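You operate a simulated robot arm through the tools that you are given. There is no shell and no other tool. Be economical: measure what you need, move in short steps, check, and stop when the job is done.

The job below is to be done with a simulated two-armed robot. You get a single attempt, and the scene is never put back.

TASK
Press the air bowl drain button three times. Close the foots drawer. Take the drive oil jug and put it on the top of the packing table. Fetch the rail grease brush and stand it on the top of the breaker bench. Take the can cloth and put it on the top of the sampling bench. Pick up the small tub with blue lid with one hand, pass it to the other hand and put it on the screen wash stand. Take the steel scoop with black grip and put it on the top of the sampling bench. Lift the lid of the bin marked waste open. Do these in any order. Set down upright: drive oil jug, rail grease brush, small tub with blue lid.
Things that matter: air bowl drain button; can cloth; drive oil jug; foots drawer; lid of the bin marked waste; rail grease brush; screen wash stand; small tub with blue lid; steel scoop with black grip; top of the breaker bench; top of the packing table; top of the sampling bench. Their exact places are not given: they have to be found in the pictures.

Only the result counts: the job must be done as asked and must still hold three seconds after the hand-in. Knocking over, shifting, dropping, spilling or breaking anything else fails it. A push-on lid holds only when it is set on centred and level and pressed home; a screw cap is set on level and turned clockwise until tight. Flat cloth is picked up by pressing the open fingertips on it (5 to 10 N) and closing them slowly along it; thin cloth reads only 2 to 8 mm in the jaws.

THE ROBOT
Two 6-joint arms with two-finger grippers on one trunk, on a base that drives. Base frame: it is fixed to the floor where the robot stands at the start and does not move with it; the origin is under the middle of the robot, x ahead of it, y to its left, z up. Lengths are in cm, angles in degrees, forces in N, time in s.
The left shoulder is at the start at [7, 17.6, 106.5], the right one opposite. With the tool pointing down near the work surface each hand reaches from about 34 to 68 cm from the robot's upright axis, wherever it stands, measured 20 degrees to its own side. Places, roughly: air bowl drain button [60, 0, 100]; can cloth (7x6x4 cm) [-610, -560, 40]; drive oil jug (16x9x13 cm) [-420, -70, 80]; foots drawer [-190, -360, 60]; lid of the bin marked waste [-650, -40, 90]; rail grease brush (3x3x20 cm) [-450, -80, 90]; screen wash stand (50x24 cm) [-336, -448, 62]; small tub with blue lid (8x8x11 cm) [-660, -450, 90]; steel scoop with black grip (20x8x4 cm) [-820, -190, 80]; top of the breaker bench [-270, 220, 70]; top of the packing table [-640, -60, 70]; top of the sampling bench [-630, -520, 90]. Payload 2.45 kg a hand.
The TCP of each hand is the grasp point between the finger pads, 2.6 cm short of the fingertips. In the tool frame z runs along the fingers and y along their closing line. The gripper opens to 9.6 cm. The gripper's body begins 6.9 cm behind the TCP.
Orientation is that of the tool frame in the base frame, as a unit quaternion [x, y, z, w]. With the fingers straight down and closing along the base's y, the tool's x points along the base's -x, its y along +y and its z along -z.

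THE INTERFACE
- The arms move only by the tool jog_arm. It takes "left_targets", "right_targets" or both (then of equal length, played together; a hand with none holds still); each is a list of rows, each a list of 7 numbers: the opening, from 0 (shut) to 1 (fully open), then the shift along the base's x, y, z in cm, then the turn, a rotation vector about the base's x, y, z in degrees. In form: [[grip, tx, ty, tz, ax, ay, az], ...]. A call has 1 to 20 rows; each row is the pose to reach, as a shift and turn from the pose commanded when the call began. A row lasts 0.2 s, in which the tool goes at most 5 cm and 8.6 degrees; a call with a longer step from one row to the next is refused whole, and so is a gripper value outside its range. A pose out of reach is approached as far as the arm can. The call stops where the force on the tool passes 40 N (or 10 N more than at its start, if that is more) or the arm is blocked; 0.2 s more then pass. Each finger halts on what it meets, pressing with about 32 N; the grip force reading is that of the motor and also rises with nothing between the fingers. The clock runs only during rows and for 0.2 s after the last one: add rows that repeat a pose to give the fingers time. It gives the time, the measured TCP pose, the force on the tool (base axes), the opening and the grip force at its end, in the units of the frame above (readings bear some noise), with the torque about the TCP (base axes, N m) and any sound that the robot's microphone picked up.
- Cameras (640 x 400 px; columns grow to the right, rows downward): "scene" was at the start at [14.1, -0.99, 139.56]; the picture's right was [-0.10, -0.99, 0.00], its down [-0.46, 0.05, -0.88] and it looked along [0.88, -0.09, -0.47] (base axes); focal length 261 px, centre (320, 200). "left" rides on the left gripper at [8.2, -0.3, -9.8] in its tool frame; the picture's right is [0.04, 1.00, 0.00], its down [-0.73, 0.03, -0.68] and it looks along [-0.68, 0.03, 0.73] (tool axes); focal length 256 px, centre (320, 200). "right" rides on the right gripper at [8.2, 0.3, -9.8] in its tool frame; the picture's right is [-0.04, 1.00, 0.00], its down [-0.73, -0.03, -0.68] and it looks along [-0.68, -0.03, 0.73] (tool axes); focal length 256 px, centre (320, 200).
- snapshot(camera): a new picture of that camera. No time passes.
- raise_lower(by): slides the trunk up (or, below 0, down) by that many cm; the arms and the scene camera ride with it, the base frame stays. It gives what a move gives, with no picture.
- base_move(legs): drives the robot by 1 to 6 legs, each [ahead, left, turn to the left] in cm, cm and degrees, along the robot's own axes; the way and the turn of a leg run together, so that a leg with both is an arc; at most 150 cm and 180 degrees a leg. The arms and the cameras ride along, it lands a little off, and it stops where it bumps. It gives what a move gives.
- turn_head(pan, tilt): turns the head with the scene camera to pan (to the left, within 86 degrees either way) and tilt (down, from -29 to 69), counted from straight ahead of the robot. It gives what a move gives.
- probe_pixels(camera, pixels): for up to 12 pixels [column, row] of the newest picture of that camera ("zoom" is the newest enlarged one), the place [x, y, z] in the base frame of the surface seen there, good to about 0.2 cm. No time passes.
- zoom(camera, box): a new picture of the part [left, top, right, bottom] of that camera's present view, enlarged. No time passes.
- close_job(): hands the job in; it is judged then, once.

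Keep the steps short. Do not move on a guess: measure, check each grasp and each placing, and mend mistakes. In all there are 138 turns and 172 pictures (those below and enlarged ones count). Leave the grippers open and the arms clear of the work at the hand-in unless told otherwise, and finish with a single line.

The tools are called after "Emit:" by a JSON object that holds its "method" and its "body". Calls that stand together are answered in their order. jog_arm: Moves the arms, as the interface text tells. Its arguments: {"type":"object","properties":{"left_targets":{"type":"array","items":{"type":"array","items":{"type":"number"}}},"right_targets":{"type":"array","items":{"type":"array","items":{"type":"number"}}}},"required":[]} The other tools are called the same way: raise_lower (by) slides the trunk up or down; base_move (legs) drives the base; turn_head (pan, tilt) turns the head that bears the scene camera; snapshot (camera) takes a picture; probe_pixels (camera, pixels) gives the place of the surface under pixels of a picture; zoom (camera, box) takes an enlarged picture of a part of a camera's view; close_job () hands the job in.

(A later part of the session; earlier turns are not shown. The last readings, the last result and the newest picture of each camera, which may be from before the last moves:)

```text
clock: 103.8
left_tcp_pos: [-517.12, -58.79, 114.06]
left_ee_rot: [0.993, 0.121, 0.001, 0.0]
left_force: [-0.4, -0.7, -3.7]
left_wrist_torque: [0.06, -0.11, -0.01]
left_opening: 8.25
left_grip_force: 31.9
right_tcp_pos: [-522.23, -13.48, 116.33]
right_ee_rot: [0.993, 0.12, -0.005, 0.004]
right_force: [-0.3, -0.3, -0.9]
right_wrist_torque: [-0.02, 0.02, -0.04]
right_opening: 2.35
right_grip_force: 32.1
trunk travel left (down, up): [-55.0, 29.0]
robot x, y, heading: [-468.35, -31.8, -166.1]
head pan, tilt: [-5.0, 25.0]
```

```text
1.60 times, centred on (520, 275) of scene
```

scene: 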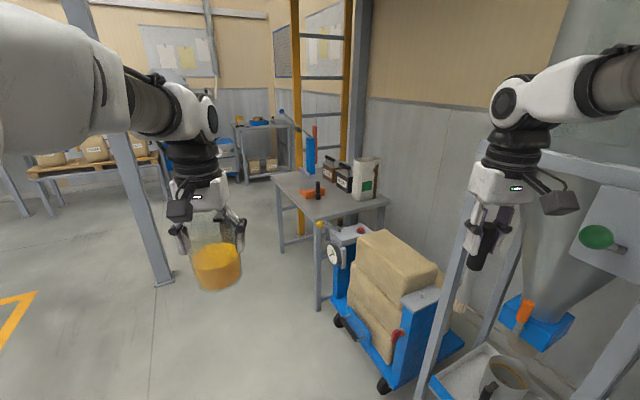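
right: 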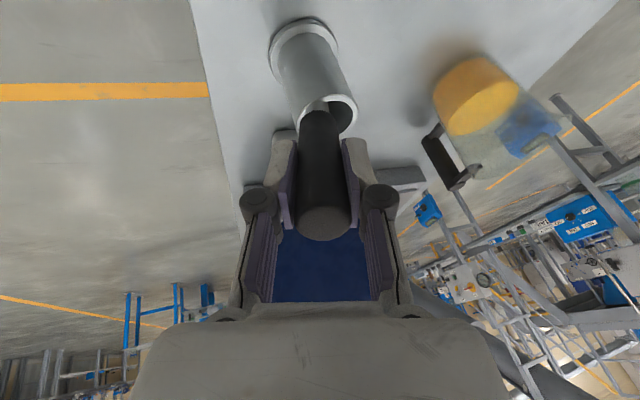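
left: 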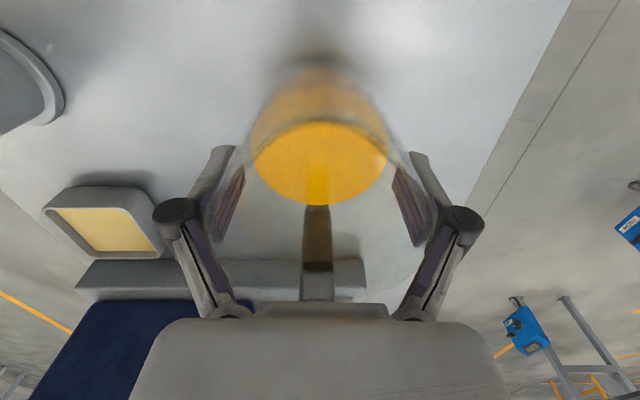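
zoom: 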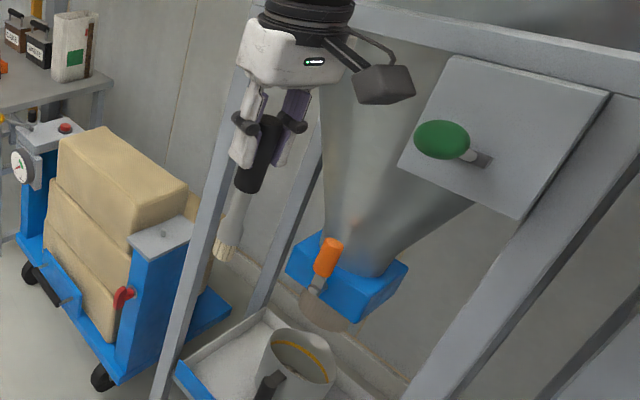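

The brush is still held upright. The packing table's open long side runs from A(-604,-54) to B(-661,-96), and the bin marked WASTE stands on it at about (-640,-40). I'll drive around to that side and face it.

Emit:
{"method": "base_move", "body": {"legs": [[102, 50, 0], [0, 0, -34], [0, 0, -34]]}}

Emit:
{"method": "turn_head", "body": {"pan": 20, "tilt": 30}}

Emit:
{"method": "snapshot", "body": {"camera": "scene"}}

```text
clock: 112.8
left_tcp_pos: [-597.91, -68.73, 114.18]
left_ee_rot: [0.889, -0.458, 0.001, 0.001]
left_force: [-0.2, 1.0, -3.6]
left_wrist_torque: [-0.1, -0.09, 0.01]
left_opening: 8.25
left_grip_force: 32.1
right_tcp_pos: [-557.44, -47.29, 116.56]
right_ee_rot: [0.889, -0.458, -0.005, 0.002]
right_force: [0.4, -0.7, -1.1]
right_wrist_torque: [0.04, 0.0, 0.02]
right_opening: 2.31
right_grip_force: 32.5
trunk travel left (down, up): [-55.0, 29.0]
robot x, y, heading: [-554.82, -104.29, 125.4]
head pan, tilt: [-5.0, 25.0]
```

```text
clock: 113.7
left_tcp_pos: [-597.99, -68.66, 114.03]
left_ee_rot: [0.889, -0.458, 0.0, 0.001]
left_force: [0.1, 0.4, -3.2]
left_wrist_torque: [-0.08, -0.08, -0.01]
left_opening: 8.25
left_grip_force: 32.3
right_tcp_pos: [-557.46, -47.33, 116.45]
right_ee_rot: [0.888, -0.459, -0.007, 0.002]
right_force: [-0.4, -0.2, -1.0]
right_wrist_torque: [-0.03, 0.03, 0.02]
right_opening: 2.32
right_grip_force: 31.9
trunk travel left (down, up): [-55.0, 29.0]
robot x, y, heading: [-554.51, -104.28, 125.8]
head pan, tilt: [20.0, 30.0]
```

```text
114 pictures are left
```

scene: 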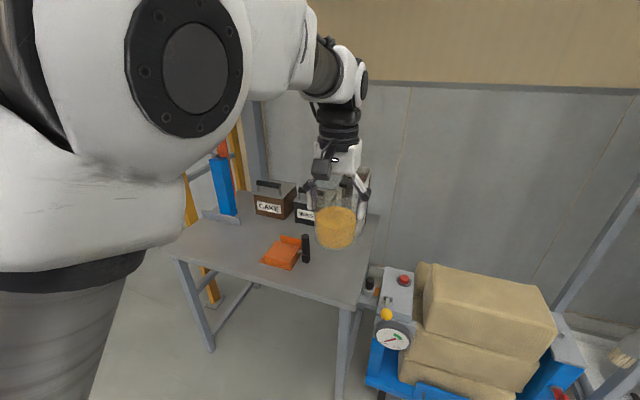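

Emit:
{"method": "base_move", "body": {"legs": [[0, 50, 0], [22, 0, 0]]}}

Emit:
{"method": "turn_head", "body": {"pan": 0, "tilt": 45}}

Emit:
{"method": "snapshot", "body": {"camera": "scene"}}

```text
clock: 117.9
left_tcp_pos: [-650.82, -79.7, 114.03]
left_ee_rot: [0.889, -0.458, 0.0, 0.001]
left_force: [0.7, 0.4, -3.8]
left_wrist_torque: [-0.1, -0.04, 0.02]
left_opening: 8.26
left_grip_force: 32.2
right_tcp_pos: [-610.51, -58.24, 116.42]
right_ee_rot: [0.888, -0.459, -0.005, 0.002]
right_force: [-0.7, 1.0, -0.7]
right_wrist_torque: [-0.02, -0.03, 0.02]
right_opening: 2.32
right_grip_force: 31.9
trunk travel left (down, up): [-55.0, 29.0]
robot x, y, heading: [-607.57, -114.82, 125.8]
head pan, tilt: [20.0, 30.0]
```

```text
clock: 118.7
left_tcp_pos: [-650.89, -79.57, 114.1]
left_ee_rot: [0.889, -0.458, 0.001, 0.001]
left_force: [0.6, -1.1, -3.9]
left_wrist_torque: [-0.09, -0.04, -0.01]
left_opening: 8.26
left_grip_force: 32.2
right_tcp_pos: [-610.32, -58.32, 116.43]
right_ee_rot: [0.889, -0.459, -0.006, 0.001]
right_force: [0.1, -0.8, -1.0]
right_wrist_torque: [-0.05, 0.0, 0.01]
right_opening: 2.35
right_grip_force: 32.3
trunk travel left (down, up): [-55.0, 29.0]
robot x, y, heading: [-607.66, -114.68, 125.5]
head pan, tilt: [0.0, 45.0]
```

```text
113 pictures are left
```

scene: 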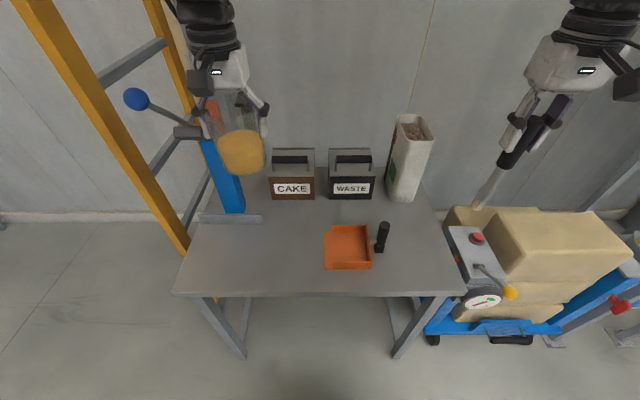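

There's clear tabletop around (265,255). I'll probe it.

Emit:
{"method": "probe_pixels", "body": {"camera": "scene", "pixels": [[265, 255], [326, 250], [240, 222], [180, 292], [462, 292], [260, 220], [325, 295], [330, 200], [350, 150], [350, 165], [335, 190], [374, 165]]}}

Emit:
{"method": "zoom", "body": {"camera": "scene", "box": [250, 100, 450, 280]}}

```text
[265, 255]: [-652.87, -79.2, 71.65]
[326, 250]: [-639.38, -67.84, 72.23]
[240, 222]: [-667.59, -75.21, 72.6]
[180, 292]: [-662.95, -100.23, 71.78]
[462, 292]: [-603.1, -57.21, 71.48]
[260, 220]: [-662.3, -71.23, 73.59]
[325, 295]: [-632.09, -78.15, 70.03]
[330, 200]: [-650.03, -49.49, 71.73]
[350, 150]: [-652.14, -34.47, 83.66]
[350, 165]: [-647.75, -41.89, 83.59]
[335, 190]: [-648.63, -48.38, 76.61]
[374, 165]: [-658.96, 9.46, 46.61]
```

```text
2.22 times, centred on (350, 190) of scene
```

zoom: 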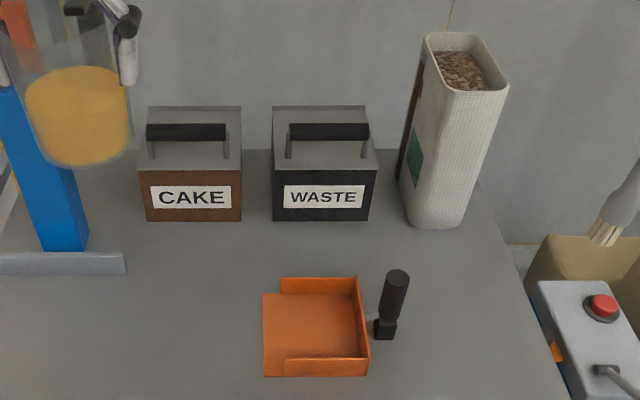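

The table is z 71.8, and the spot below the jug (-652,-78) is free. I'll check the blue lever's distance before descending.

Emit:
{"method": "probe_pixels", "body": {"camera": "scene", "pixels": [[136, 98], [170, 115], [188, 130], [210, 110], [230, 190]]}}

```text
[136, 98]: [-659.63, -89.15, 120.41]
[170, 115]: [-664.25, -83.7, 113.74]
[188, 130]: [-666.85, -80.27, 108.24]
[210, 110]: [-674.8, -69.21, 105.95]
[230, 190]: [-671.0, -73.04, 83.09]
```

The lever knob is 13 cm to the left of the hand. I'll shift 3 cm right and 2 cm forward and lower to just above the table.

Emit:
{"method": "jog_arm", "body": {"left_targets": [[0.4, 1.2, 3.2, 0, 0, 0, 0], [0.4, 1.2, 3.2, -3.5, 0, 0, 0], [0.4, 1.2, 3.2, -7, 0, 0, 0], [0.4, 1.2, 3.2, -10.5, 0, 0, 0], [0.4, 1.2, 3.2, -14, 0, 0, 0], [0.4, 1.2, 3.2, -17.5, 0, 0, 0], [0.4, 1.2, 3.2, -21, 0, 0, 0], [0.4, 1.2, 3.2, -24.5, 0, 0, 0], [0.4, 1.2, 3.2, -28, 0, 0, 0], [0.4, 1.2, 3.2, -31, 0, 0, 0], [0.4, 1.2, 3.2, -33, 0, 0, 0], [0.4, 1.2, 3.2, -33, 0, 0, 0]]}}

Emit:
{"method": "snapshot", "body": {"camera": "scene"}}

```text
clock: 121.3
left_tcp_pos: [-649.54, -76.47, 81.2]
left_ee_rot: [0.889, -0.458, 0.0, 0.001]
left_force: [-0.4, -0.1, -3.1]
left_wrist_torque: [-0.13, -0.06, -0.02]
left_opening: 8.25
left_grip_force: 32.1
right_tcp_pos: [-610.4, -58.31, 116.42]
right_ee_rot: [0.889, -0.459, -0.006, 0.002]
right_force: [0.8, -0.1, -0.8]
right_wrist_torque: [0.02, 0.01, -0.01]
right_opening: 2.39
right_grip_force: 32.2
trunk travel left (down, up): [-55.0, 29.0]
robot x, y, heading: [-607.24, -114.47, 125.6]
head pan, tilt: [0.0, 45.0]
```

```text
111 pictures are left
```

scene: 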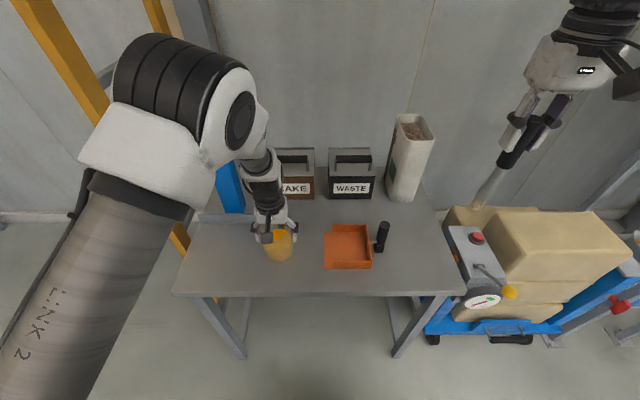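

Now I'll set it down in small steps and open.

Emit:
{"method": "jog_arm", "body": {"left_targets": [[0.4, 0, 0, -0.5, 0, 0, 0], [0.4, 0, 0, -0.9, 0, 0, 0], [0.4, 0, 0, -1.2, 0, 0, 0], [0.4, 0, 0, -1.4, 0, 0, 0], [0.4, 0, 0, -1.4, 0, 0, 0]]}}

```text
clock: 122.5
left_tcp_pos: [-649.7, -76.52, 80.21]
left_ee_rot: [0.889, -0.458, -0.004, -0.001]
left_force: [-0.7, -6.1, 21.1]
left_wrist_torque: [-0.69, -0.69, -0.18]
left_opening: 8.27
left_grip_force: 32.8
right_tcp_pos: [-610.23, -58.46, 116.59]
right_ee_rot: [0.888, -0.459, -0.008, 0.002]
right_force: [0.0, -0.7, -0.8]
right_wrist_torque: [-0.03, 0.0, 0.02]
right_opening: 2.33
right_grip_force: 32.0
trunk travel left (down, up): [-55.0, 29.0]
robot x, y, heading: [-607.39, -115.34, 125.5]
head pan, tilt: [0.0, 45.0]
stopped in row 5 (left hand): the force on the tool passed its limit at 42 N (the readings are from after the stop); the commanded pose is now the measured one
```

It's on the table. I'll open and raise the hand straight up.

Emit:
{"method": "jog_arm", "body": {"left_targets": [[0.7, 0, 0, 0.2, 0, 0, 0], [1, 0, 0, 0.2, 0, 0, 0], [1, 0, 0, 0.3, 0, 0, 0], [1, 0, 0, 1, 0, 0, 0], [1, 0, 0, 3, 0, 0, 0], [1, 0, 0, 6, 0, 0, 0], [1, 0, 0, 10, 0, 0, 0], [1, 0, 0, 14, 0, 0, 0], [1, 0, 0, 18, 0, 0, 0], [1, 0, 0, 22, 0, 0, 0]]}}

Emit:
{"method": "zoom", "body": {"camera": "scene", "box": [160, 130, 420, 310]}}

```text
clock: 124.7
left_tcp_pos: [-649.84, -76.38, 102.32]
left_ee_rot: [0.889, -0.458, -0.004, -0.002]
left_force: [-0.2, -0.4, 0.9]
left_wrist_torque: [0.02, 0.03, 0.01]
left_opening: 9.6
left_grip_force: 0.1
right_tcp_pos: [-610.42, -58.35, 116.44]
right_ee_rot: [0.889, -0.458, -0.007, 0.001]
right_force: [0.7, 0.0, -1.0]
right_wrist_torque: [-0.01, 0.01, 0.01]
right_opening: 2.34
right_grip_force: 32.0
trunk travel left (down, up): [-55.0, 29.0]
robot x, y, heading: [-607.6, -115.16, 125.5]
head pan, tilt: [0.0, 45.0]
```

```text
2.22 times, centred on (290, 220) of scene
```

zoom: 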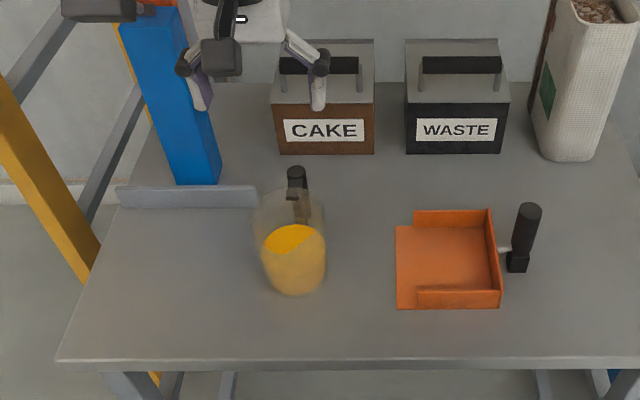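

The jug stands upright. Next is the WASTE bin lid, which has a round bar handle and seems hinged at the back. I'll measure it.

Emit:
{"method": "zoom", "body": {"camera": "scene", "box": [315, 135, 390, 210]}}

Emit:
{"method": "probe_pixels", "body": {"camera": "zoom", "pixels": [[210, 165], [330, 165], [450, 165], [330, 200], [330, 240], [140, 290], [500, 290], [150, 90], [470, 80], [320, 100], [320, 400], [560, 200]]}}

```text
5.33 times, centred on (352, 172) of scene
```

zoom: 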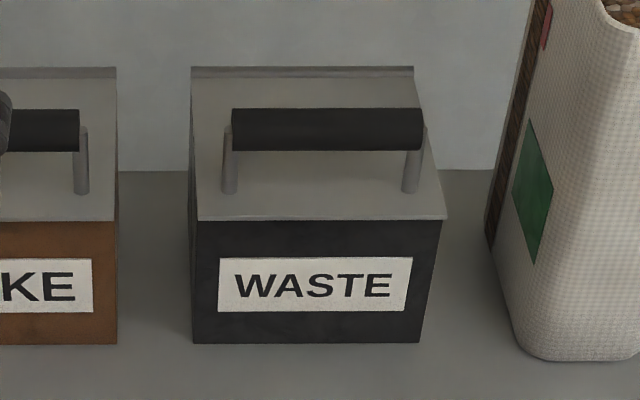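

```text
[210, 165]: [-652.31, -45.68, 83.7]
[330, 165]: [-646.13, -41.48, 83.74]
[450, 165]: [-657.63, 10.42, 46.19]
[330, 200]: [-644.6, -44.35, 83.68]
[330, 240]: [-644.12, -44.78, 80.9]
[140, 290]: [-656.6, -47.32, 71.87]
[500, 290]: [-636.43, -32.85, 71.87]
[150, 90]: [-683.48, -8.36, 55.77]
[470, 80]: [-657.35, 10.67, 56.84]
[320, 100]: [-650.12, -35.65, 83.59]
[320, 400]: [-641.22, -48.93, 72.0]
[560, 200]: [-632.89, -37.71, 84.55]
```

Emit:
{"method": "probe_pixels", "body": {"camera": "zoom", "pixels": [[330, 130], [245, 130], [410, 130], [330, 112], [330, 146], [229, 188], [410, 188], [205, 215], [440, 212], [300, 72], [200, 72], [408, 72]]}}

Emit:
{"method": "turn_head", "body": {"pan": 0, "tilt": 69}}

Emit:
{"method": "snapshot", "body": {"camera": "scene"}}

```text
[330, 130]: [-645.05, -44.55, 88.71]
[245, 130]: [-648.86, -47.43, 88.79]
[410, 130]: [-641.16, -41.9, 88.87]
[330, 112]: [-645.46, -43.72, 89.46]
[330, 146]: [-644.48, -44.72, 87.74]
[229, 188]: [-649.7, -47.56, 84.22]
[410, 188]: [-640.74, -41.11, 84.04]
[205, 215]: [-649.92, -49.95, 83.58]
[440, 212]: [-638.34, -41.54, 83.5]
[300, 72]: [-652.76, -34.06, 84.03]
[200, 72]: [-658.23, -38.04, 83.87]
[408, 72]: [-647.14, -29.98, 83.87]
```

```text
clock: 125.6
left_tcp_pos: [-649.92, -76.39, 102.2]
left_ee_rot: [0.889, -0.458, -0.003, -0.002]
left_force: [0.3, 0.0, 0.1]
left_wrist_torque: [0.01, 0.02, 0.03]
left_opening: 9.61
left_grip_force: 0.0
right_tcp_pos: [-610.57, -58.24, 116.47]
right_ee_rot: [0.889, -0.458, -0.007, 0.002]
right_force: [-0.3, 0.0, -0.1]
right_wrist_torque: [-0.01, -0.03, 0.0]
right_opening: 2.32
right_grip_force: 32.0
trunk travel left (down, up): [-55.0, 29.0]
robot x, y, heading: [-607.8, -115.13, 125.4]
head pan, tilt: [0.0, 68.8]
```

```text
108 pictures are left
```

scene: 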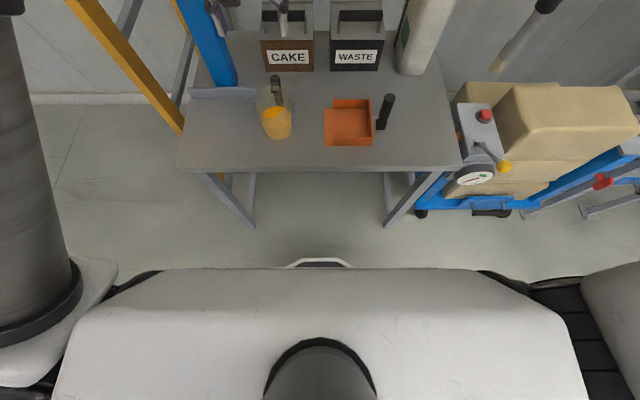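

The bar centre is (-645.5,-44.0,88.1), 2 cm behind the lid's front edge, and the lid is 14.5 cm deep with its hinge at the back at z≈83.7. The plan is to grip the bar with the left hand pointing forward and swing it in an arc. First I'll reposition the base.

Emit:
{"method": "base_move", "body": {"legs": [[0, -23, 0], [13, 0, 0.5]]}}

Emit:
{"method": "turn_head", "body": {"pan": 10, "tilt": 45}}

Emit:
{"method": "snapshot", "body": {"camera": "scene"}}

```text
clock: 128.2
left_tcp_pos: [-639.2, -52.84, 102.23]
left_ee_rot: [0.891, -0.455, -0.003, -0.001]
left_force: [-0.7, 0.4, -0.4]
left_wrist_torque: [-0.02, -0.03, 0.01]
left_opening: 9.59
left_grip_force: 0.1
right_tcp_pos: [-599.85, -34.57, 116.38]
right_ee_rot: [0.89, -0.455, -0.007, 0.001]
right_force: [0.8, 0.1, -0.7]
right_wrist_torque: [0.0, 0.0, 0.02]
right_opening: 2.35
right_grip_force: 32.6
trunk travel left (down, up): [-55.0, 29.0]
robot x, y, heading: [-596.6, -90.98, 126.0]
head pan, tilt: [0.0, 68.8]
```

```text
clock: 129.1
left_tcp_pos: [-639.3, -52.79, 102.29]
left_ee_rot: [0.891, -0.454, -0.003, -0.002]
left_force: [0.5, 0.7, -0.4]
left_wrist_torque: [0.01, 0.02, -0.01]
left_opening: 9.61
left_grip_force: 0.0
right_tcp_pos: [-599.88, -34.47, 116.49]
right_ee_rot: [0.891, -0.455, -0.007, 0.002]
right_force: [0.1, -0.5, -0.3]
right_wrist_torque: [0.0, 0.04, -0.01]
right_opening: 2.36
right_grip_force: 32.3
trunk travel left (down, up): [-55.0, 29.0]
robot x, y, heading: [-597.04, -91.28, 125.8]
head pan, tilt: [10.0, 45.0]
```

```text
107 pictures are left
```

scene: 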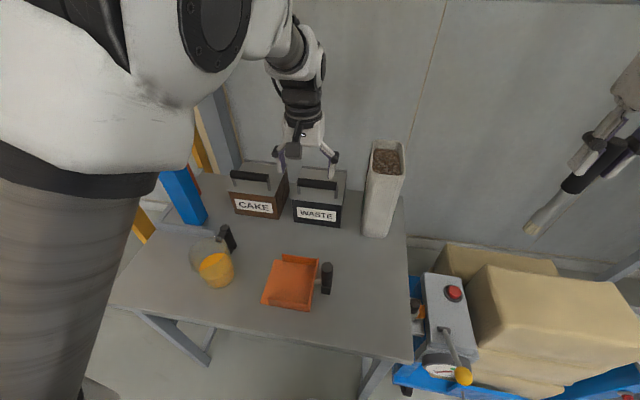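

I'm in position. Next I'll rotate the left hand to point forward (15° below horizontal) with the fingers closing vertically, staying above the bins.

Emit:
{"method": "jog_arm", "body": {"left_targets": [[1, 0, 0, 0.5, 0.9, 5.8, -5.4], [1, 0, 0, 1, 1.9, 11.6, -10.8], [1, 0, 0, 2, 2.8, 17.4, -16.2], [1, 0, 0, 2, 3.7, 23.2, -21.6], [1, 0, 0, 2, 4.7, 29, -27], [1, 0, 0, 2, 5.6, 34.8, -32.4], [1, 0, 0, 2, 6.5, 40.5, -37.8], [1, 0, 0, 2, 7.5, 46.3, -43.2], [1, 0, 0, 2, 8.4, 52.1, -48.7], [1, 0, 0, 2, 9.4, 57.9, -54.1], [1, 0, 0, 2, 10.3, 63.7, -59.5], [1, 0, 0, 2, 11.2, 69.5, -64.9], [1, 0, 0, 2, 12.2, 75.3, -70.3], [1, 0, 0, 2, 13.1, 81.1, -75.7], [1, 0, 0, 2, 13.1, 81.1, -75.7]]}}

Emit:
{"method": "snapshot", "body": {"camera": "scene"}}

Emit:
{"method": "snapshot", "body": {"camera": "left"}}

```text
clock: 132.5
left_tcp_pos: [-650.56, -53.13, 102.09]
left_ee_rot: [-0.323, 0.714, 0.586, -0.207]
left_force: [-0.3, 0.3, 0.0]
left_wrist_torque: [0.0, -0.01, 0.01]
left_opening: 9.61
left_grip_force: 0.1
left hand out of reach, approached as far as the arm can: row 2, 3, 4, 5, 6, 7, 8, 9, 10, 11, 12, 13, 14, 15
right_tcp_pos: [-599.95, -34.52, 116.48]
right_ee_rot: [0.89, -0.456, -0.007, 0.002]
right_force: [0.7, -0.2, 0.1]
right_wrist_torque: [0.0, -0.03, -0.01]
right_opening: 2.33
right_grip_force: 31.9
trunk travel left (down, up): [-55.0, 29.0]
robot x, y, heading: [-596.75, -90.9, 125.8]
head pan, tilt: [10.0, 45.0]
stopped in row 15 (left hand): the arm was blocked; the commanded pose is now the measured one
```

```text
106 pictures are left
```

scene: 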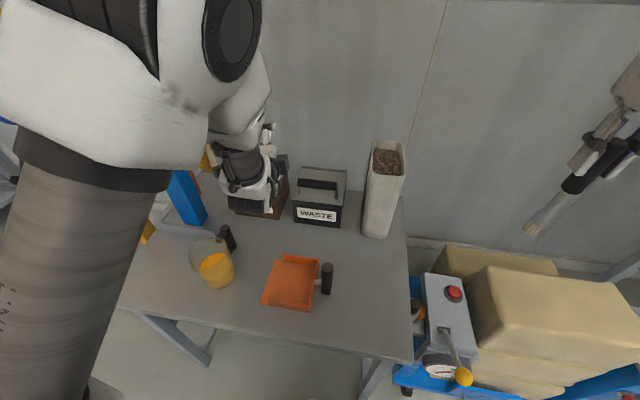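

```text
105 pictures are left
```

left: 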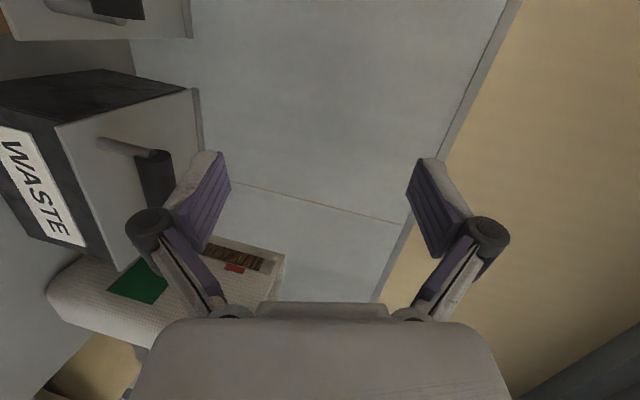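

The hand points forward, but this near the arm is too folded and sits 9 cm left. I'll move to a point just in front of and above the bar, with a 30° pitch where the wrist sits farther out.

Emit:
{"method": "jog_arm", "body": {"left_targets": [[1, 0, 0, 1, -4.4, -1.2, -2], [1, 1.5, 1, 1, -8.8, -2.4, -4], [1, 4, 3, 0, -13.2, -3.6, -6], [1, 6, 4.5, -1, -17.6, -4.8, -8], [1, 7.5, 5.6, -2, -17.6, -4.8, -8], [1, 7.5, 5.6, -2, -17.6, -4.8, -8]]}}

Emit:
{"method": "snapshot", "body": {"camera": "scene"}}

```text
clock: 134.1
left_tcp_pos: [-651.18, -44.65, 100.82]
left_ee_rot: [-0.303, 0.809, 0.472, -0.177]
left_force: [-0.2, 0.7, 0.5]
left_wrist_torque: [0.03, -0.01, 0.01]
left_opening: 9.6
left_grip_force: 0.1
left hand out of reach, approached as far as the arm can: row 1, 2, 3, 4, 5, 6
right_tcp_pos: [-599.88, -34.53, 116.39]
right_ee_rot: [0.89, -0.456, -0.006, 0.002]
right_force: [-0.7, 0.2, 0.1]
right_wrist_torque: [-0.01, 0.0, -0.03]
right_opening: 2.33
right_grip_force: 32.5
trunk travel left (down, up): [-55.0, 29.0]
robot x, y, heading: [-596.85, -91.2, 125.9]
head pan, tilt: [10.0, 45.0]
stopped in row 6 (left hand): the arm was blocked; the commanded pose is now the measured one
```

```text
104 pictures are left
```

scene: 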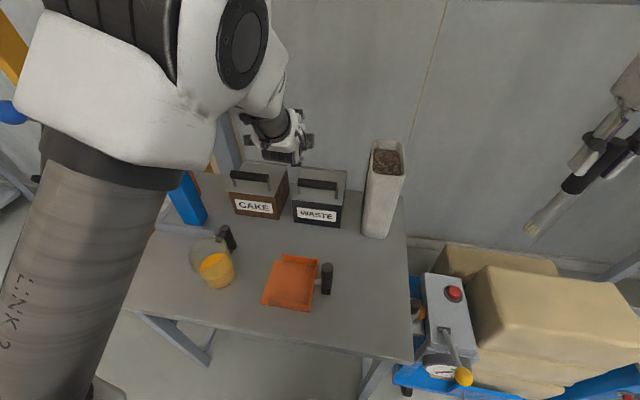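

The arm prefers targets more to its left and farther out. I'll shift the base 6 back and 9 right.

Emit:
{"method": "base_move", "body": {"legs": [[-6, -9, 0]]}}

Emit:
{"method": "jog_arm", "body": {"left_targets": [[1, 0, 0, 0, 0, 0, 0]]}}

```text
clock: 135.3
left_tcp_pos: [-640.37, -44.36, 101.01]
left_ee_rot: [-0.302, 0.808, 0.473, -0.177]
left_force: [-0.2, -0.1, -0.3]
left_wrist_torque: [-0.02, 0.0, 0.0]
left_opening: 9.6
left_grip_force: 0.1
right_tcp_pos: [-589.07, -34.12, 116.48]
right_ee_rot: [0.891, -0.455, -0.007, 0.002]
right_force: [1.4, -0.8, -1.1]
right_wrist_torque: [0.0, 0.01, -0.01]
right_opening: 2.37
right_grip_force: 32.2
trunk travel left (down, up): [-55.0, 29.0]
robot x, y, heading: [-585.9, -90.96, 126.1]
head pan, tilt: [10.0, 45.0]
```

```text
clock: 135.7
left_tcp_pos: [-640.65, -44.32, 100.91]
left_ee_rot: [-0.303, 0.808, 0.473, -0.175]
left_force: [-0.2, -0.6, -0.4]
left_wrist_torque: [0.05, 0.04, -0.02]
left_opening: 9.62
left_grip_force: 0.0
right_tcp_pos: [-589.25, -34.2, 116.45]
right_ee_rot: [0.89, -0.456, -0.006, 0.002]
right_force: [-0.1, -1.4, -1.3]
right_wrist_torque: [0.02, -0.04, 0.02]
right_opening: 2.32
right_grip_force: 32.1
trunk travel left (down, up): [-55.0, 29.0]
robot x, y, heading: [-585.91, -90.88, 125.9]
head pan, tilt: [10.0, 45.0]
```

Now in range, pointing 29° down. I'll close to 4 cm and go to the pre-grip point 6 cm short of the bar.

Emit:
{"method": "jog_arm", "body": {"left_targets": [[0.42, 0.5, -3, 0, 0, 0, 0], [0.42, 0.2, -6, 0, 0, 0, 0], [0.42, -0.5, -5, -3.5, 0, 0, 0], [0.42, -1, -4.2, -7, 0, 0, 0], [0.42, -1.5, -3.8, -9.8, 0, 0, 0], [0.42, -1.5, -3.8, -9.8, 0, 0, 0]]}}

Emit:
{"method": "zoom", "body": {"camera": "scene", "box": [220, 100, 420, 260]}}

Emit:
{"method": "snapshot", "body": {"camera": "left"}}

```text
clock: 137.1
left_tcp_pos: [-641.27, -47.3, 91.09]
left_ee_rot: [-0.307, 0.807, 0.47, -0.186]
left_force: [0.4, 0.4, 0.8]
left_wrist_torque: [-0.02, 0.02, 0.02]
left_opening: 4.02
left_grip_force: 0.1
left hand out of reach, approached as far as the arm can: row 1, 2, 3, 4, 5, 6
right_tcp_pos: [-589.01, -34.06, 116.36]
right_ee_rot: [0.89, -0.456, -0.007, 0.002]
right_force: [0.4, 0.7, 0.0]
right_wrist_torque: [0.0, -0.01, 0.01]
right_opening: 2.35
right_grip_force: 32.0
trunk travel left (down, up): [-55.0, 29.0]
robot x, y, heading: [-585.84, -90.66, 126.1]
head pan, tilt: [10.0, 45.0]
```

```text
2.50 times, centred on (320, 180) of scene
```

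zoom: 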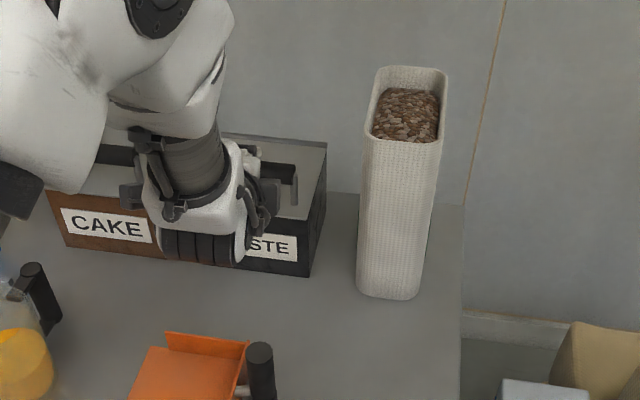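

```text
102 pictures are left
```

left: 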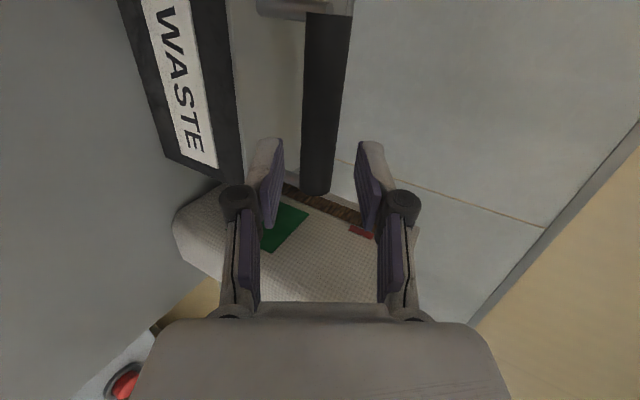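

The bar lies between the fingers in the wrist view. I'll advance 5 cm along the tool toward it.

Emit:
{"method": "jog_arm", "body": {"left_targets": [[0.42, -0.7, 0.8, -0.6, 0, 0, 0], [0.42, -1.4, 1.6, -1.2, 0, 0, 0], [0.42, -2.1, 2.4, -1.8, 0, 0, 0], [0.42, -2.7, 3.1, -2.4, 0, 0, 0], [0.42, -2.7, 3.1, -2.4, 0, 0, 0]]}}

Emit:
{"method": "snapshot", "body": {"camera": "left"}}

```text
clock: 138.3
left_tcp_pos: [-644.12, -44.07, 88.66]
left_ee_rot: [-0.304, 0.808, 0.471, -0.18]
left_force: [-0.5, 0.5, 1.2]
left_wrist_torque: [0.02, -0.03, 0.0]
left_opening: 4.02
left_grip_force: 0.2
left hand out of reach, approached as far as the arm can: row 1
right_tcp_pos: [-589.09, -34.12, 116.42]
right_ee_rot: [0.89, -0.455, -0.007, 0.002]
right_force: [0.0, 0.0, -1.6]
right_wrist_torque: [0.01, 0.0, -0.01]
right_opening: 2.33
right_grip_force: 31.8
trunk travel left (down, up): [-55.0, 29.0]
robot x, y, heading: [-586.16, -90.77, 125.9]
head pan, tilt: [10.0, 45.0]
```

```text
101 pictures are left
```

left: 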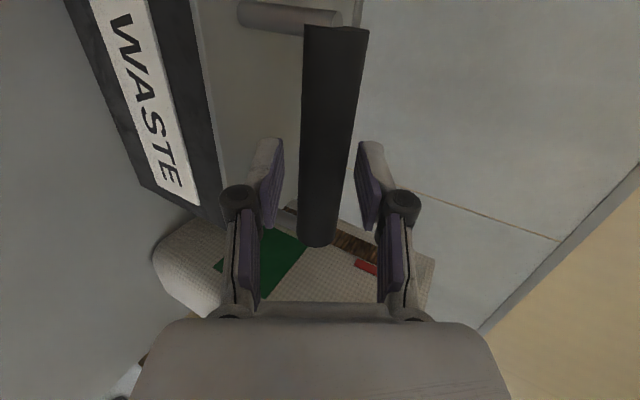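

The bar is caged by the fingers. I'll close on it and swing the lid the first 30° about its rear hinge.

Emit:
{"method": "jog_arm", "body": {"left_targets": [[0.2, 0, 0, 0, 0, 0, 0], [0.1, 0, 0, 0, 0, 0, 0], [0.1, 0, 0, 0, 0, 0, 0], [0.1, -0.29, 0.4, 1.14, -4, -3, 0], [0.1, -0.63, 0.86, 2.24, -8.1, -5.9, 0], [0.1, -1.04, 1.41, 3.28, -12.1, -8.9, 0], [0.1, -1.49, 2.03, 4.26, -16.1, -11.9, 0], [0.1, -1.99, 2.71, 5.17, -20.2, -14.8, 0], [0.1, -2.54, 3.46, 6.0, -24.2, -17.8, 0], [0.1, -2.54, 3.46, 6.0, -24.2, -17.8, 0]]}}

Emit:
{"method": "snapshot", "body": {"camera": "scene"}}

Emit:
{"method": "snapshot", "body": {"camera": "left"}}

```text
clock: 140.1
left_tcp_pos: [-645.79, -41.69, 93.36]
left_ee_rot: [-0.307, 0.876, 0.334, -0.167]
left_force: [17.8, 11.5, 5.8]
left_wrist_torque: [-0.05, 0.77, 0.44]
left_opening: 2.41
left_grip_force: 45.0
left hand out of reach, approached as far as the arm can: row 7, 8
right_tcp_pos: [-588.57, -34.1, 116.46]
right_ee_rot: [0.889, -0.458, -0.007, 0.002]
right_force: [-0.6, -1.0, -0.5]
right_wrist_torque: [0.04, -0.02, -0.03]
right_opening: 2.32
right_grip_force: 32.0
trunk travel left (down, up): [-55.0, 29.0]
robot x, y, heading: [-585.7, -90.6, 125.5]
head pan, tilt: [10.0, 45.0]
stopped in row 9 (left hand): the force on the tool passed its limit at 44 N (the readings are from after the stop); the commanded pose is now the measured one
```

```text
100 pictures are left
```

scene: 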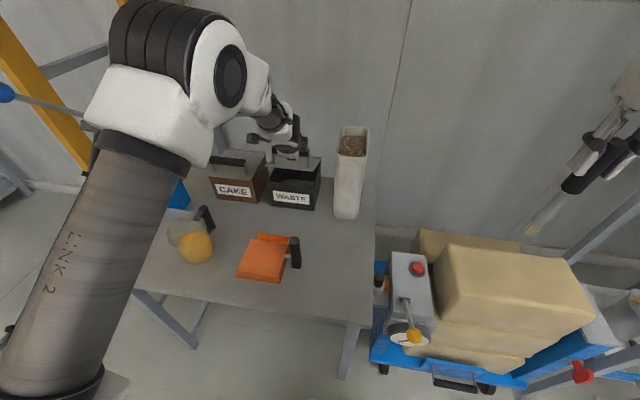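

```text
99 pictures are left
```

left: 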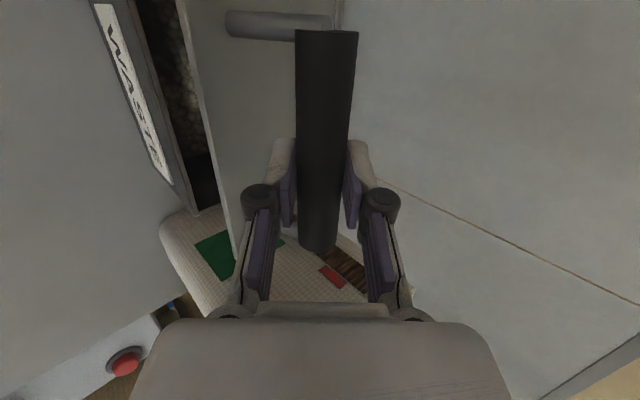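

The lid is about 22° open, but the arm is at its reach limit and pushing sideways. I'll loosen to a cage so the lid rests on the lower finger, then use a small base advance to push the bar up and back.

Emit:
{"method": "jog_arm", "body": {"left_targets": [[0.35, 0, 0, 0, 0, 0, 0], [0.42, 0, 0, 0, 0, 0, 0], [0.42, 0, 0, 0, 0, 0, 0]]}}

Emit:
{"method": "base_move", "body": {"legs": [[5, 0, 0]]}}

Emit:
{"method": "snapshot", "body": {"camera": "left"}}

Emit:
{"method": "zoom", "body": {"camera": "scene", "box": [200, 80, 400, 240]}}

```text
clock: 140.9
left_tcp_pos: [-646.48, -41.92, 93.02]
left_ee_rot: [-0.31, 0.875, 0.332, -0.168]
left_force: [0.6, -0.4, -0.2]
left_wrist_torque: [0.03, -0.02, 0.01]
left_opening: 4.06
left_grip_force: 0.1
right_tcp_pos: [-588.84, -34.03, 116.47]
right_ee_rot: [0.889, -0.457, -0.006, 0.001]
right_force: [0.5, -0.6, -1.2]
right_wrist_torque: [0.02, -0.01, -0.01]
right_opening: 2.34
right_grip_force: 32.6
trunk travel left (down, up): [-55.0, 29.0]
robot x, y, heading: [-585.85, -90.86, 125.3]
head pan, tilt: [10.0, 45.0]
```

```text
clock: 141.8
left_tcp_pos: [-649.21, -37.9, 93.11]
left_ee_rot: [-0.31, 0.875, 0.331, -0.168]
left_force: [1.0, 0.0, -0.3]
left_wrist_torque: [-0.03, -0.03, 0.0]
left_opening: 4.03
left_grip_force: 0.1
right_tcp_pos: [-591.85, -30.07, 116.37]
right_ee_rot: [0.889, -0.457, -0.007, 0.003]
right_force: [-0.7, 0.1, -0.8]
right_wrist_torque: [-0.03, -0.02, 0.03]
right_opening: 2.34
right_grip_force: 32.1
trunk travel left (down, up): [-55.0, 29.0]
robot x, y, heading: [-589.03, -86.78, 125.6]
head pan, tilt: [10.0, 45.0]
```

```text
98 pictures are left
```

left: 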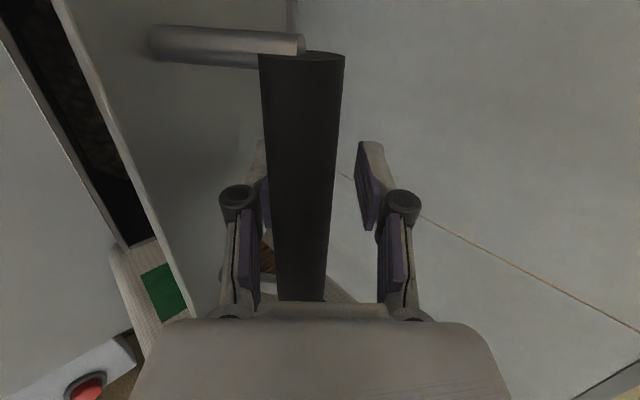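

```text
2.50 times, centred on (300, 160) of scene
```

zoom: 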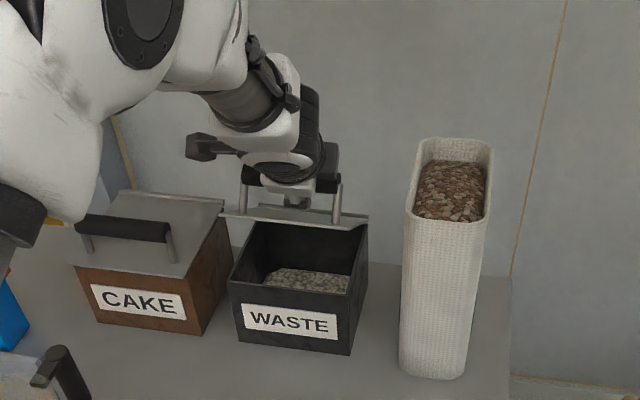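

The lid rests on the finger and is opening freely. I'll continue up and forward, with the pitch following.

Emit:
{"method": "jog_arm", "body": {"left_targets": [[0.42, -0.3, 0.4, 1.2, -3, -2.2, 0], [0.42, -0.7, 1.0, 2.4, -6, -4.4, 0], [0.42, -1.2, 1.7, 3.5, -9, -6.6, 0], [0.42, -1.8, 2.5, 4.5, -12.1, -8.9, 0], [0.42, -2.5, 3.4, 5.2, -12.1, -8.9, 0], [0.42, -2.5, 3.4, 5.2, -12.1, -8.9, 0]]}}

Emit:
{"method": "snapshot", "body": {"camera": "left"}}

Emit:
{"method": "zoom", "body": {"camera": "scene", "box": [200, 80, 400, 240]}}

```text
clock: 143.2
left_tcp_pos: [-651.61, -34.46, 98.28]
left_ee_rot: [-0.315, 0.916, 0.212, -0.131]
left_force: [-0.3, 0.3, 0.1]
left_wrist_torque: [0.01, 0.02, 0.0]
left_opening: 4.05
left_grip_force: 0.1
left hand out of reach, approached as far as the arm can: row 1
right_tcp_pos: [-591.73, -30.03, 116.45]
right_ee_rot: [0.889, -0.457, -0.008, 0.001]
right_force: [0.1, 0.0, 0.0]
right_wrist_torque: [0.0, 0.01, 0.01]
right_opening: 2.35
right_grip_force: 31.8
trunk travel left (down, up): [-55.0, 29.0]
robot x, y, heading: [-588.75, -86.63, 125.7]
head pan, tilt: [10.0, 45.0]
```

```text
96 pictures are left
```

left: 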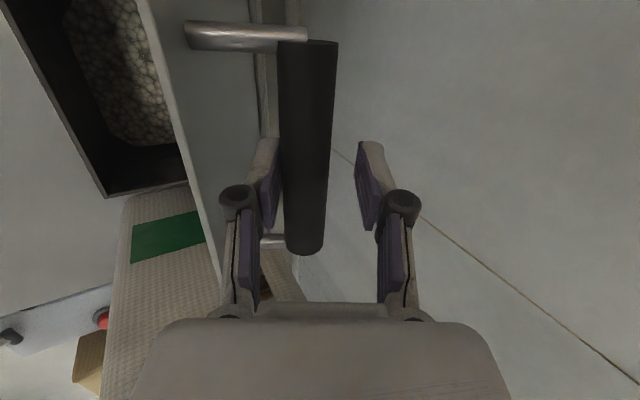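

```text
2.50 times, centred on (300, 160) of scene
```

zoom: 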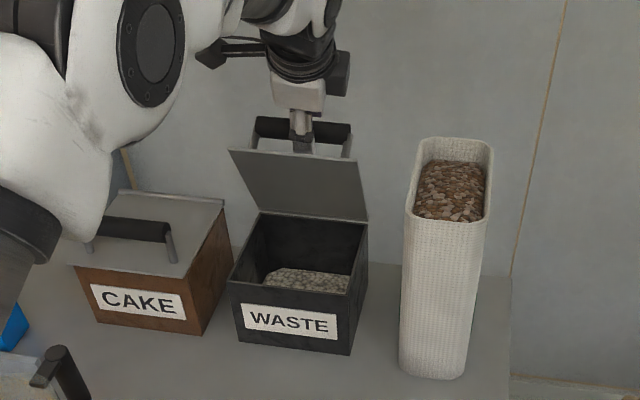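

The lid is about 60° open. I'll push further forward.

Emit:
{"method": "jog_arm", "body": {"left_targets": [[0.42, -0.6, 0.8, 0.4, -3, -2.2, 0], [0.42, -1.2, 1.6, 0.7, -6, -4.4, 0], [0.42, -1.8, 2.4, 0.8, -8, -5.9, 0], [0.42, -2.4, 3.2, 0.9, -8, -5.9, 0], [0.42, -3.0, 4.0, 0.9, -8, -5.9, 0], [0.42, -3.6, 4.8, 0.9, -8, -5.9, 0], [0.42, -3.6, 4.8, 0.9, -8, -5.9, 0]]}}

Emit:
{"method": "snapshot", "body": {"camera": "left"}}

Emit:
{"method": "zoom", "body": {"camera": "scene", "box": [200, 80, 400, 240]}}

```text
clock: 144.8
left_tcp_pos: [-653.22, -33.22, 98.76]
left_ee_rot: [-0.316, 0.934, 0.132, -0.106]
left_force: [0.1, 0.3, -0.1]
left_wrist_torque: [0.0, 0.0, 0.0]
left_opening: 4.04
left_grip_force: 0.0
left hand out of reach, approached as far as the arm can: row 3, 4, 5, 6, 7
right_tcp_pos: [-591.85, -29.92, 116.49]
right_ee_rot: [0.889, -0.457, -0.007, 0.002]
right_force: [0.1, -0.6, -0.7]
right_wrist_torque: [0.01, 0.01, 0.03]
right_opening: 2.34
right_grip_force: 31.7
trunk travel left (down, up): [-55.0, 29.0]
robot x, y, heading: [-588.71, -86.77, 125.7]
head pan, tilt: [10.0, 45.0]
```

```text
94 pictures are left
```

left: 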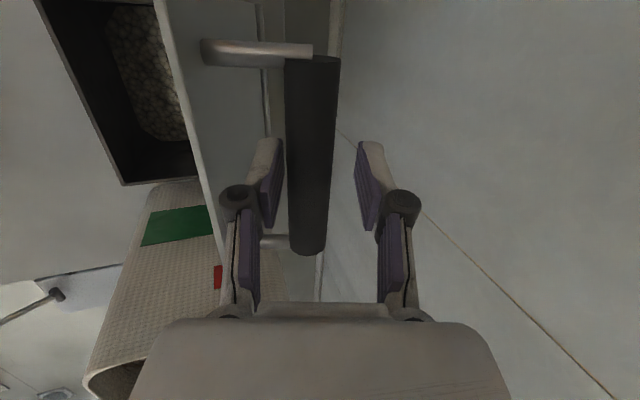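

```text
2.50 times, centred on (300, 160) of scene
```

zoom: 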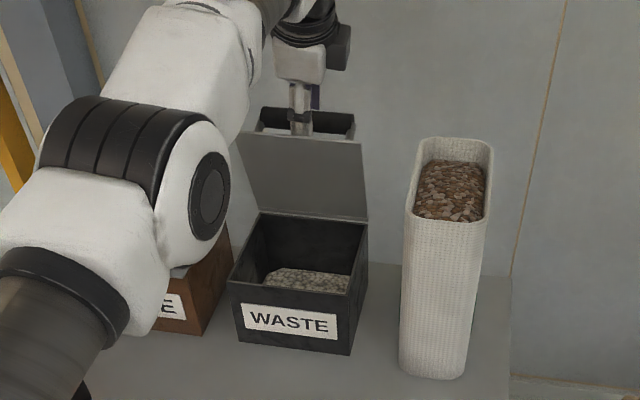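

The lid is about 70° open and the arm is at full reach. I'll advance the base 4 cm more.

Emit:
{"method": "base_move", "body": {"legs": [[4, 0, 0]]}}

Emit:
{"method": "snapshot", "body": {"camera": "left"}}

Emit:
{"method": "snapshot", "body": {"camera": "scene"}}

```text
clock: 145.7
left_tcp_pos: [-655.61, -30.08, 98.84]
left_ee_rot: [-0.317, 0.933, 0.132, -0.106]
left_force: [-1.3, 0.3, -0.4]
left_wrist_torque: [-0.01, 0.02, -0.01]
left_opening: 4.02
left_grip_force: 0.1
right_tcp_pos: [-594.11, -26.68, 116.61]
right_ee_rot: [0.889, -0.457, -0.008, 0.002]
right_force: [0.1, 0.7, -1.1]
right_wrist_torque: [-0.01, -0.02, 0.0]
right_opening: 2.34
right_grip_force: 31.7
trunk travel left (down, up): [-55.0, 29.0]
robot x, y, heading: [-591.27, -83.74, 125.9]
head pan, tilt: [10.0, 45.0]
```

```text
92 pictures are left
```

left: 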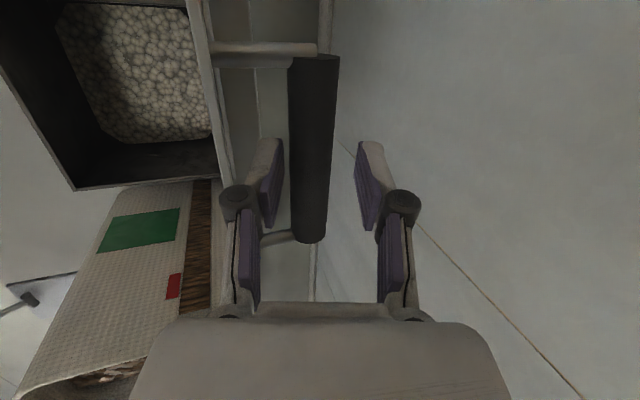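

```text
91 pictures are left
```

scene: 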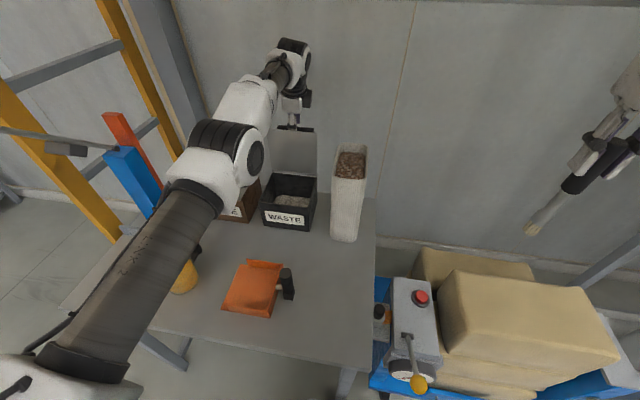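

The lid is nearly vertical. 3 cm more to pass vertical.

Emit:
{"method": "base_move", "body": {"legs": [[3, 0, 0]]}}

Emit:
{"method": "snapshot", "body": {"camera": "left"}}

Emit:
{"method": "zoom", "body": {"camera": "scene", "box": [200, 60, 400, 240]}}

```text
clock: 146.5
left_tcp_pos: [-658.37, -29.9, 99.39]
left_ee_rot: [-0.325, 0.93, 0.135, -0.109]
left_force: [19.6, 2.6, 3.7]
left_wrist_torque: [-0.29, 1.19, 0.38]
left_opening: 5.63
left_grip_force: 11.5
right_tcp_pos: [-597.17, -25.4, 116.44]
right_ee_rot: [0.894, -0.448, -0.007, 0.005]
right_force: [-0.6, 0.2, -3.0]
right_wrist_torque: [-0.03, -0.15, -0.03]
right_opening: 2.35
right_grip_force: 32.3
trunk travel left (down, up): [-55.0, 29.0]
robot x, y, heading: [-593.03, -82.24, 127.0]
head pan, tilt: [10.0, 45.0]
```

```text
90 pictures are left
```

left: 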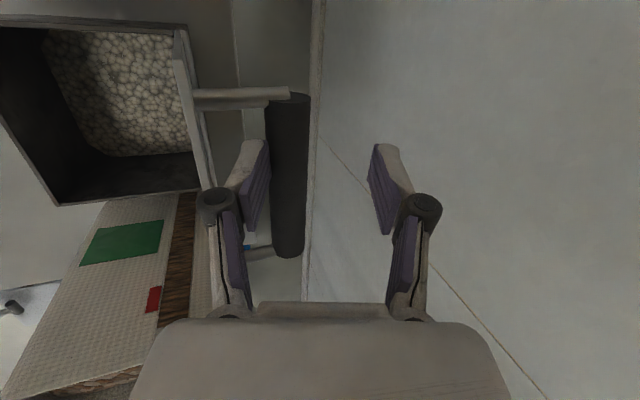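

```text
2.22 times, centred on (300, 150) of scene
```

zoom: 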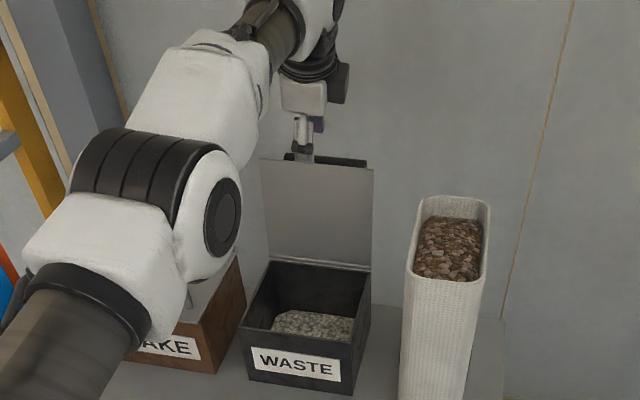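

The lid hit its stop past vertical (20 N). I'll back off 2 cm to release the force.

Emit:
{"method": "base_move", "body": {"legs": [[-2, 0, 0]]}}

Emit:
{"method": "snapshot", "body": {"camera": "left"}}

```text
clock: 147.3
left_tcp_pos: [-657.7, -31.34, 98.95]
left_ee_rot: [-0.326, 0.93, 0.133, -0.106]
left_force: [-0.4, -0.7, -0.8]
left_wrist_torque: [-0.02, -0.03, 0.03]
left_opening: 4.03
left_grip_force: 0.1
right_tcp_pos: [-596.38, -27.0, 116.26]
right_ee_rot: [0.894, -0.447, -0.005, 0.003]
right_force: [-0.9, 0.1, -0.5]
right_wrist_torque: [-0.02, 0.0, -0.04]
right_opening: 2.37
right_grip_force: 32.1
trunk travel left (down, up): [-55.0, 29.0]
robot x, y, heading: [-591.62, -83.48, 127.1]
head pan, tilt: [10.0, 45.0]
```

```text
88 pictures are left
```

left: 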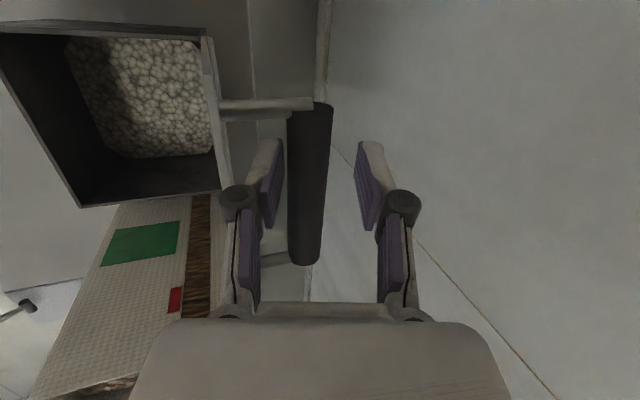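

No force now. I'll lift the hand straight up out of the handle.

Emit:
{"method": "jog_arm", "body": {"left_targets": [[0.42, 0, 0, 1.5, 0, 0, 0], [0.42, 0, 0, 3, 0, 0, 0], [0.42, 0, 0, 4.5, 0, 0, 0], [0.42, 0, 0, 6, 0, 0, 0], [0.42, 0, 0, 6, 0, 0, 0]]}}

Emit:
{"method": "raise_lower", "body": {"by": 8}}

Emit:
{"method": "snapshot", "body": {"camera": "left"}}

Emit:
{"method": "snapshot", "body": {"camera": "scene"}}

```text
clock: 148.5
left_tcp_pos: [-656.85, -32.67, 104.98]
left_ee_rot: [-0.325, 0.93, 0.136, -0.106]
left_force: [-0.3, -0.4, -0.1]
left_wrist_torque: [0.0, -0.04, -0.02]
left_opening: 3.99
left_grip_force: 0.1
left hand out of reach, approached as far as the arm can: row 1, 2, 3, 4, 5
right_tcp_pos: [-596.19, -27.12, 116.51]
right_ee_rot: [0.894, -0.448, -0.007, 0.002]
right_force: [-0.5, -0.1, -1.2]
right_wrist_torque: [0.03, -0.01, 0.0]
right_opening: 2.34
right_grip_force: 31.9
trunk travel left (down, up): [-55.0, 29.0]
robot x, y, heading: [-592.29, -83.37, 126.9]
head pan, tilt: [10.0, 45.0]
```

```text
clock: 149.7
left_tcp_pos: [-656.9, -32.61, 112.75]
left_ee_rot: [-0.326, 0.93, 0.134, -0.107]
left_force: [-0.4, 0.2, 0.2]
left_wrist_torque: [0.0, -0.02, 0.0]
left_opening: 4.01
left_grip_force: 0.0
right_tcp_pos: [-596.29, -27.12, 124.47]
right_ee_rot: [0.894, -0.448, -0.006, 0.002]
right_force: [0.7, 0.3, 0.5]
right_wrist_torque: [0.0, 0.04, 0.02]
right_opening: 2.34
right_grip_force: 31.9
trunk travel left (down, up): [-63.0, 21.0]
robot x, y, heading: [-592.58, -83.78, 127.2]
head pan, tilt: [10.0, 45.0]
```

```text
87 pictures are left
```

left: 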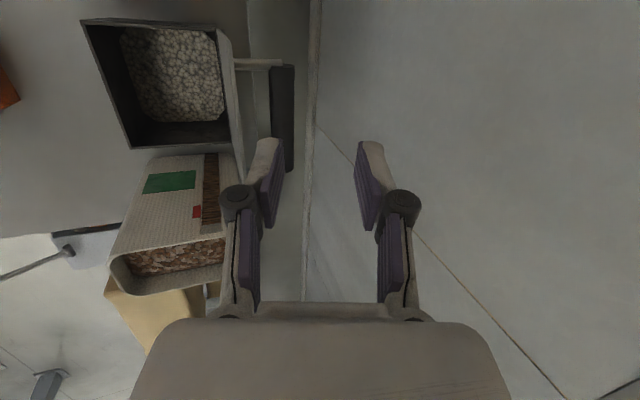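

```text
86 pictures are left
```

scene: 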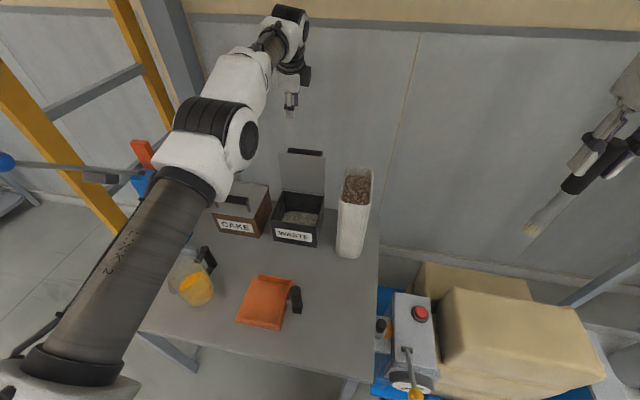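

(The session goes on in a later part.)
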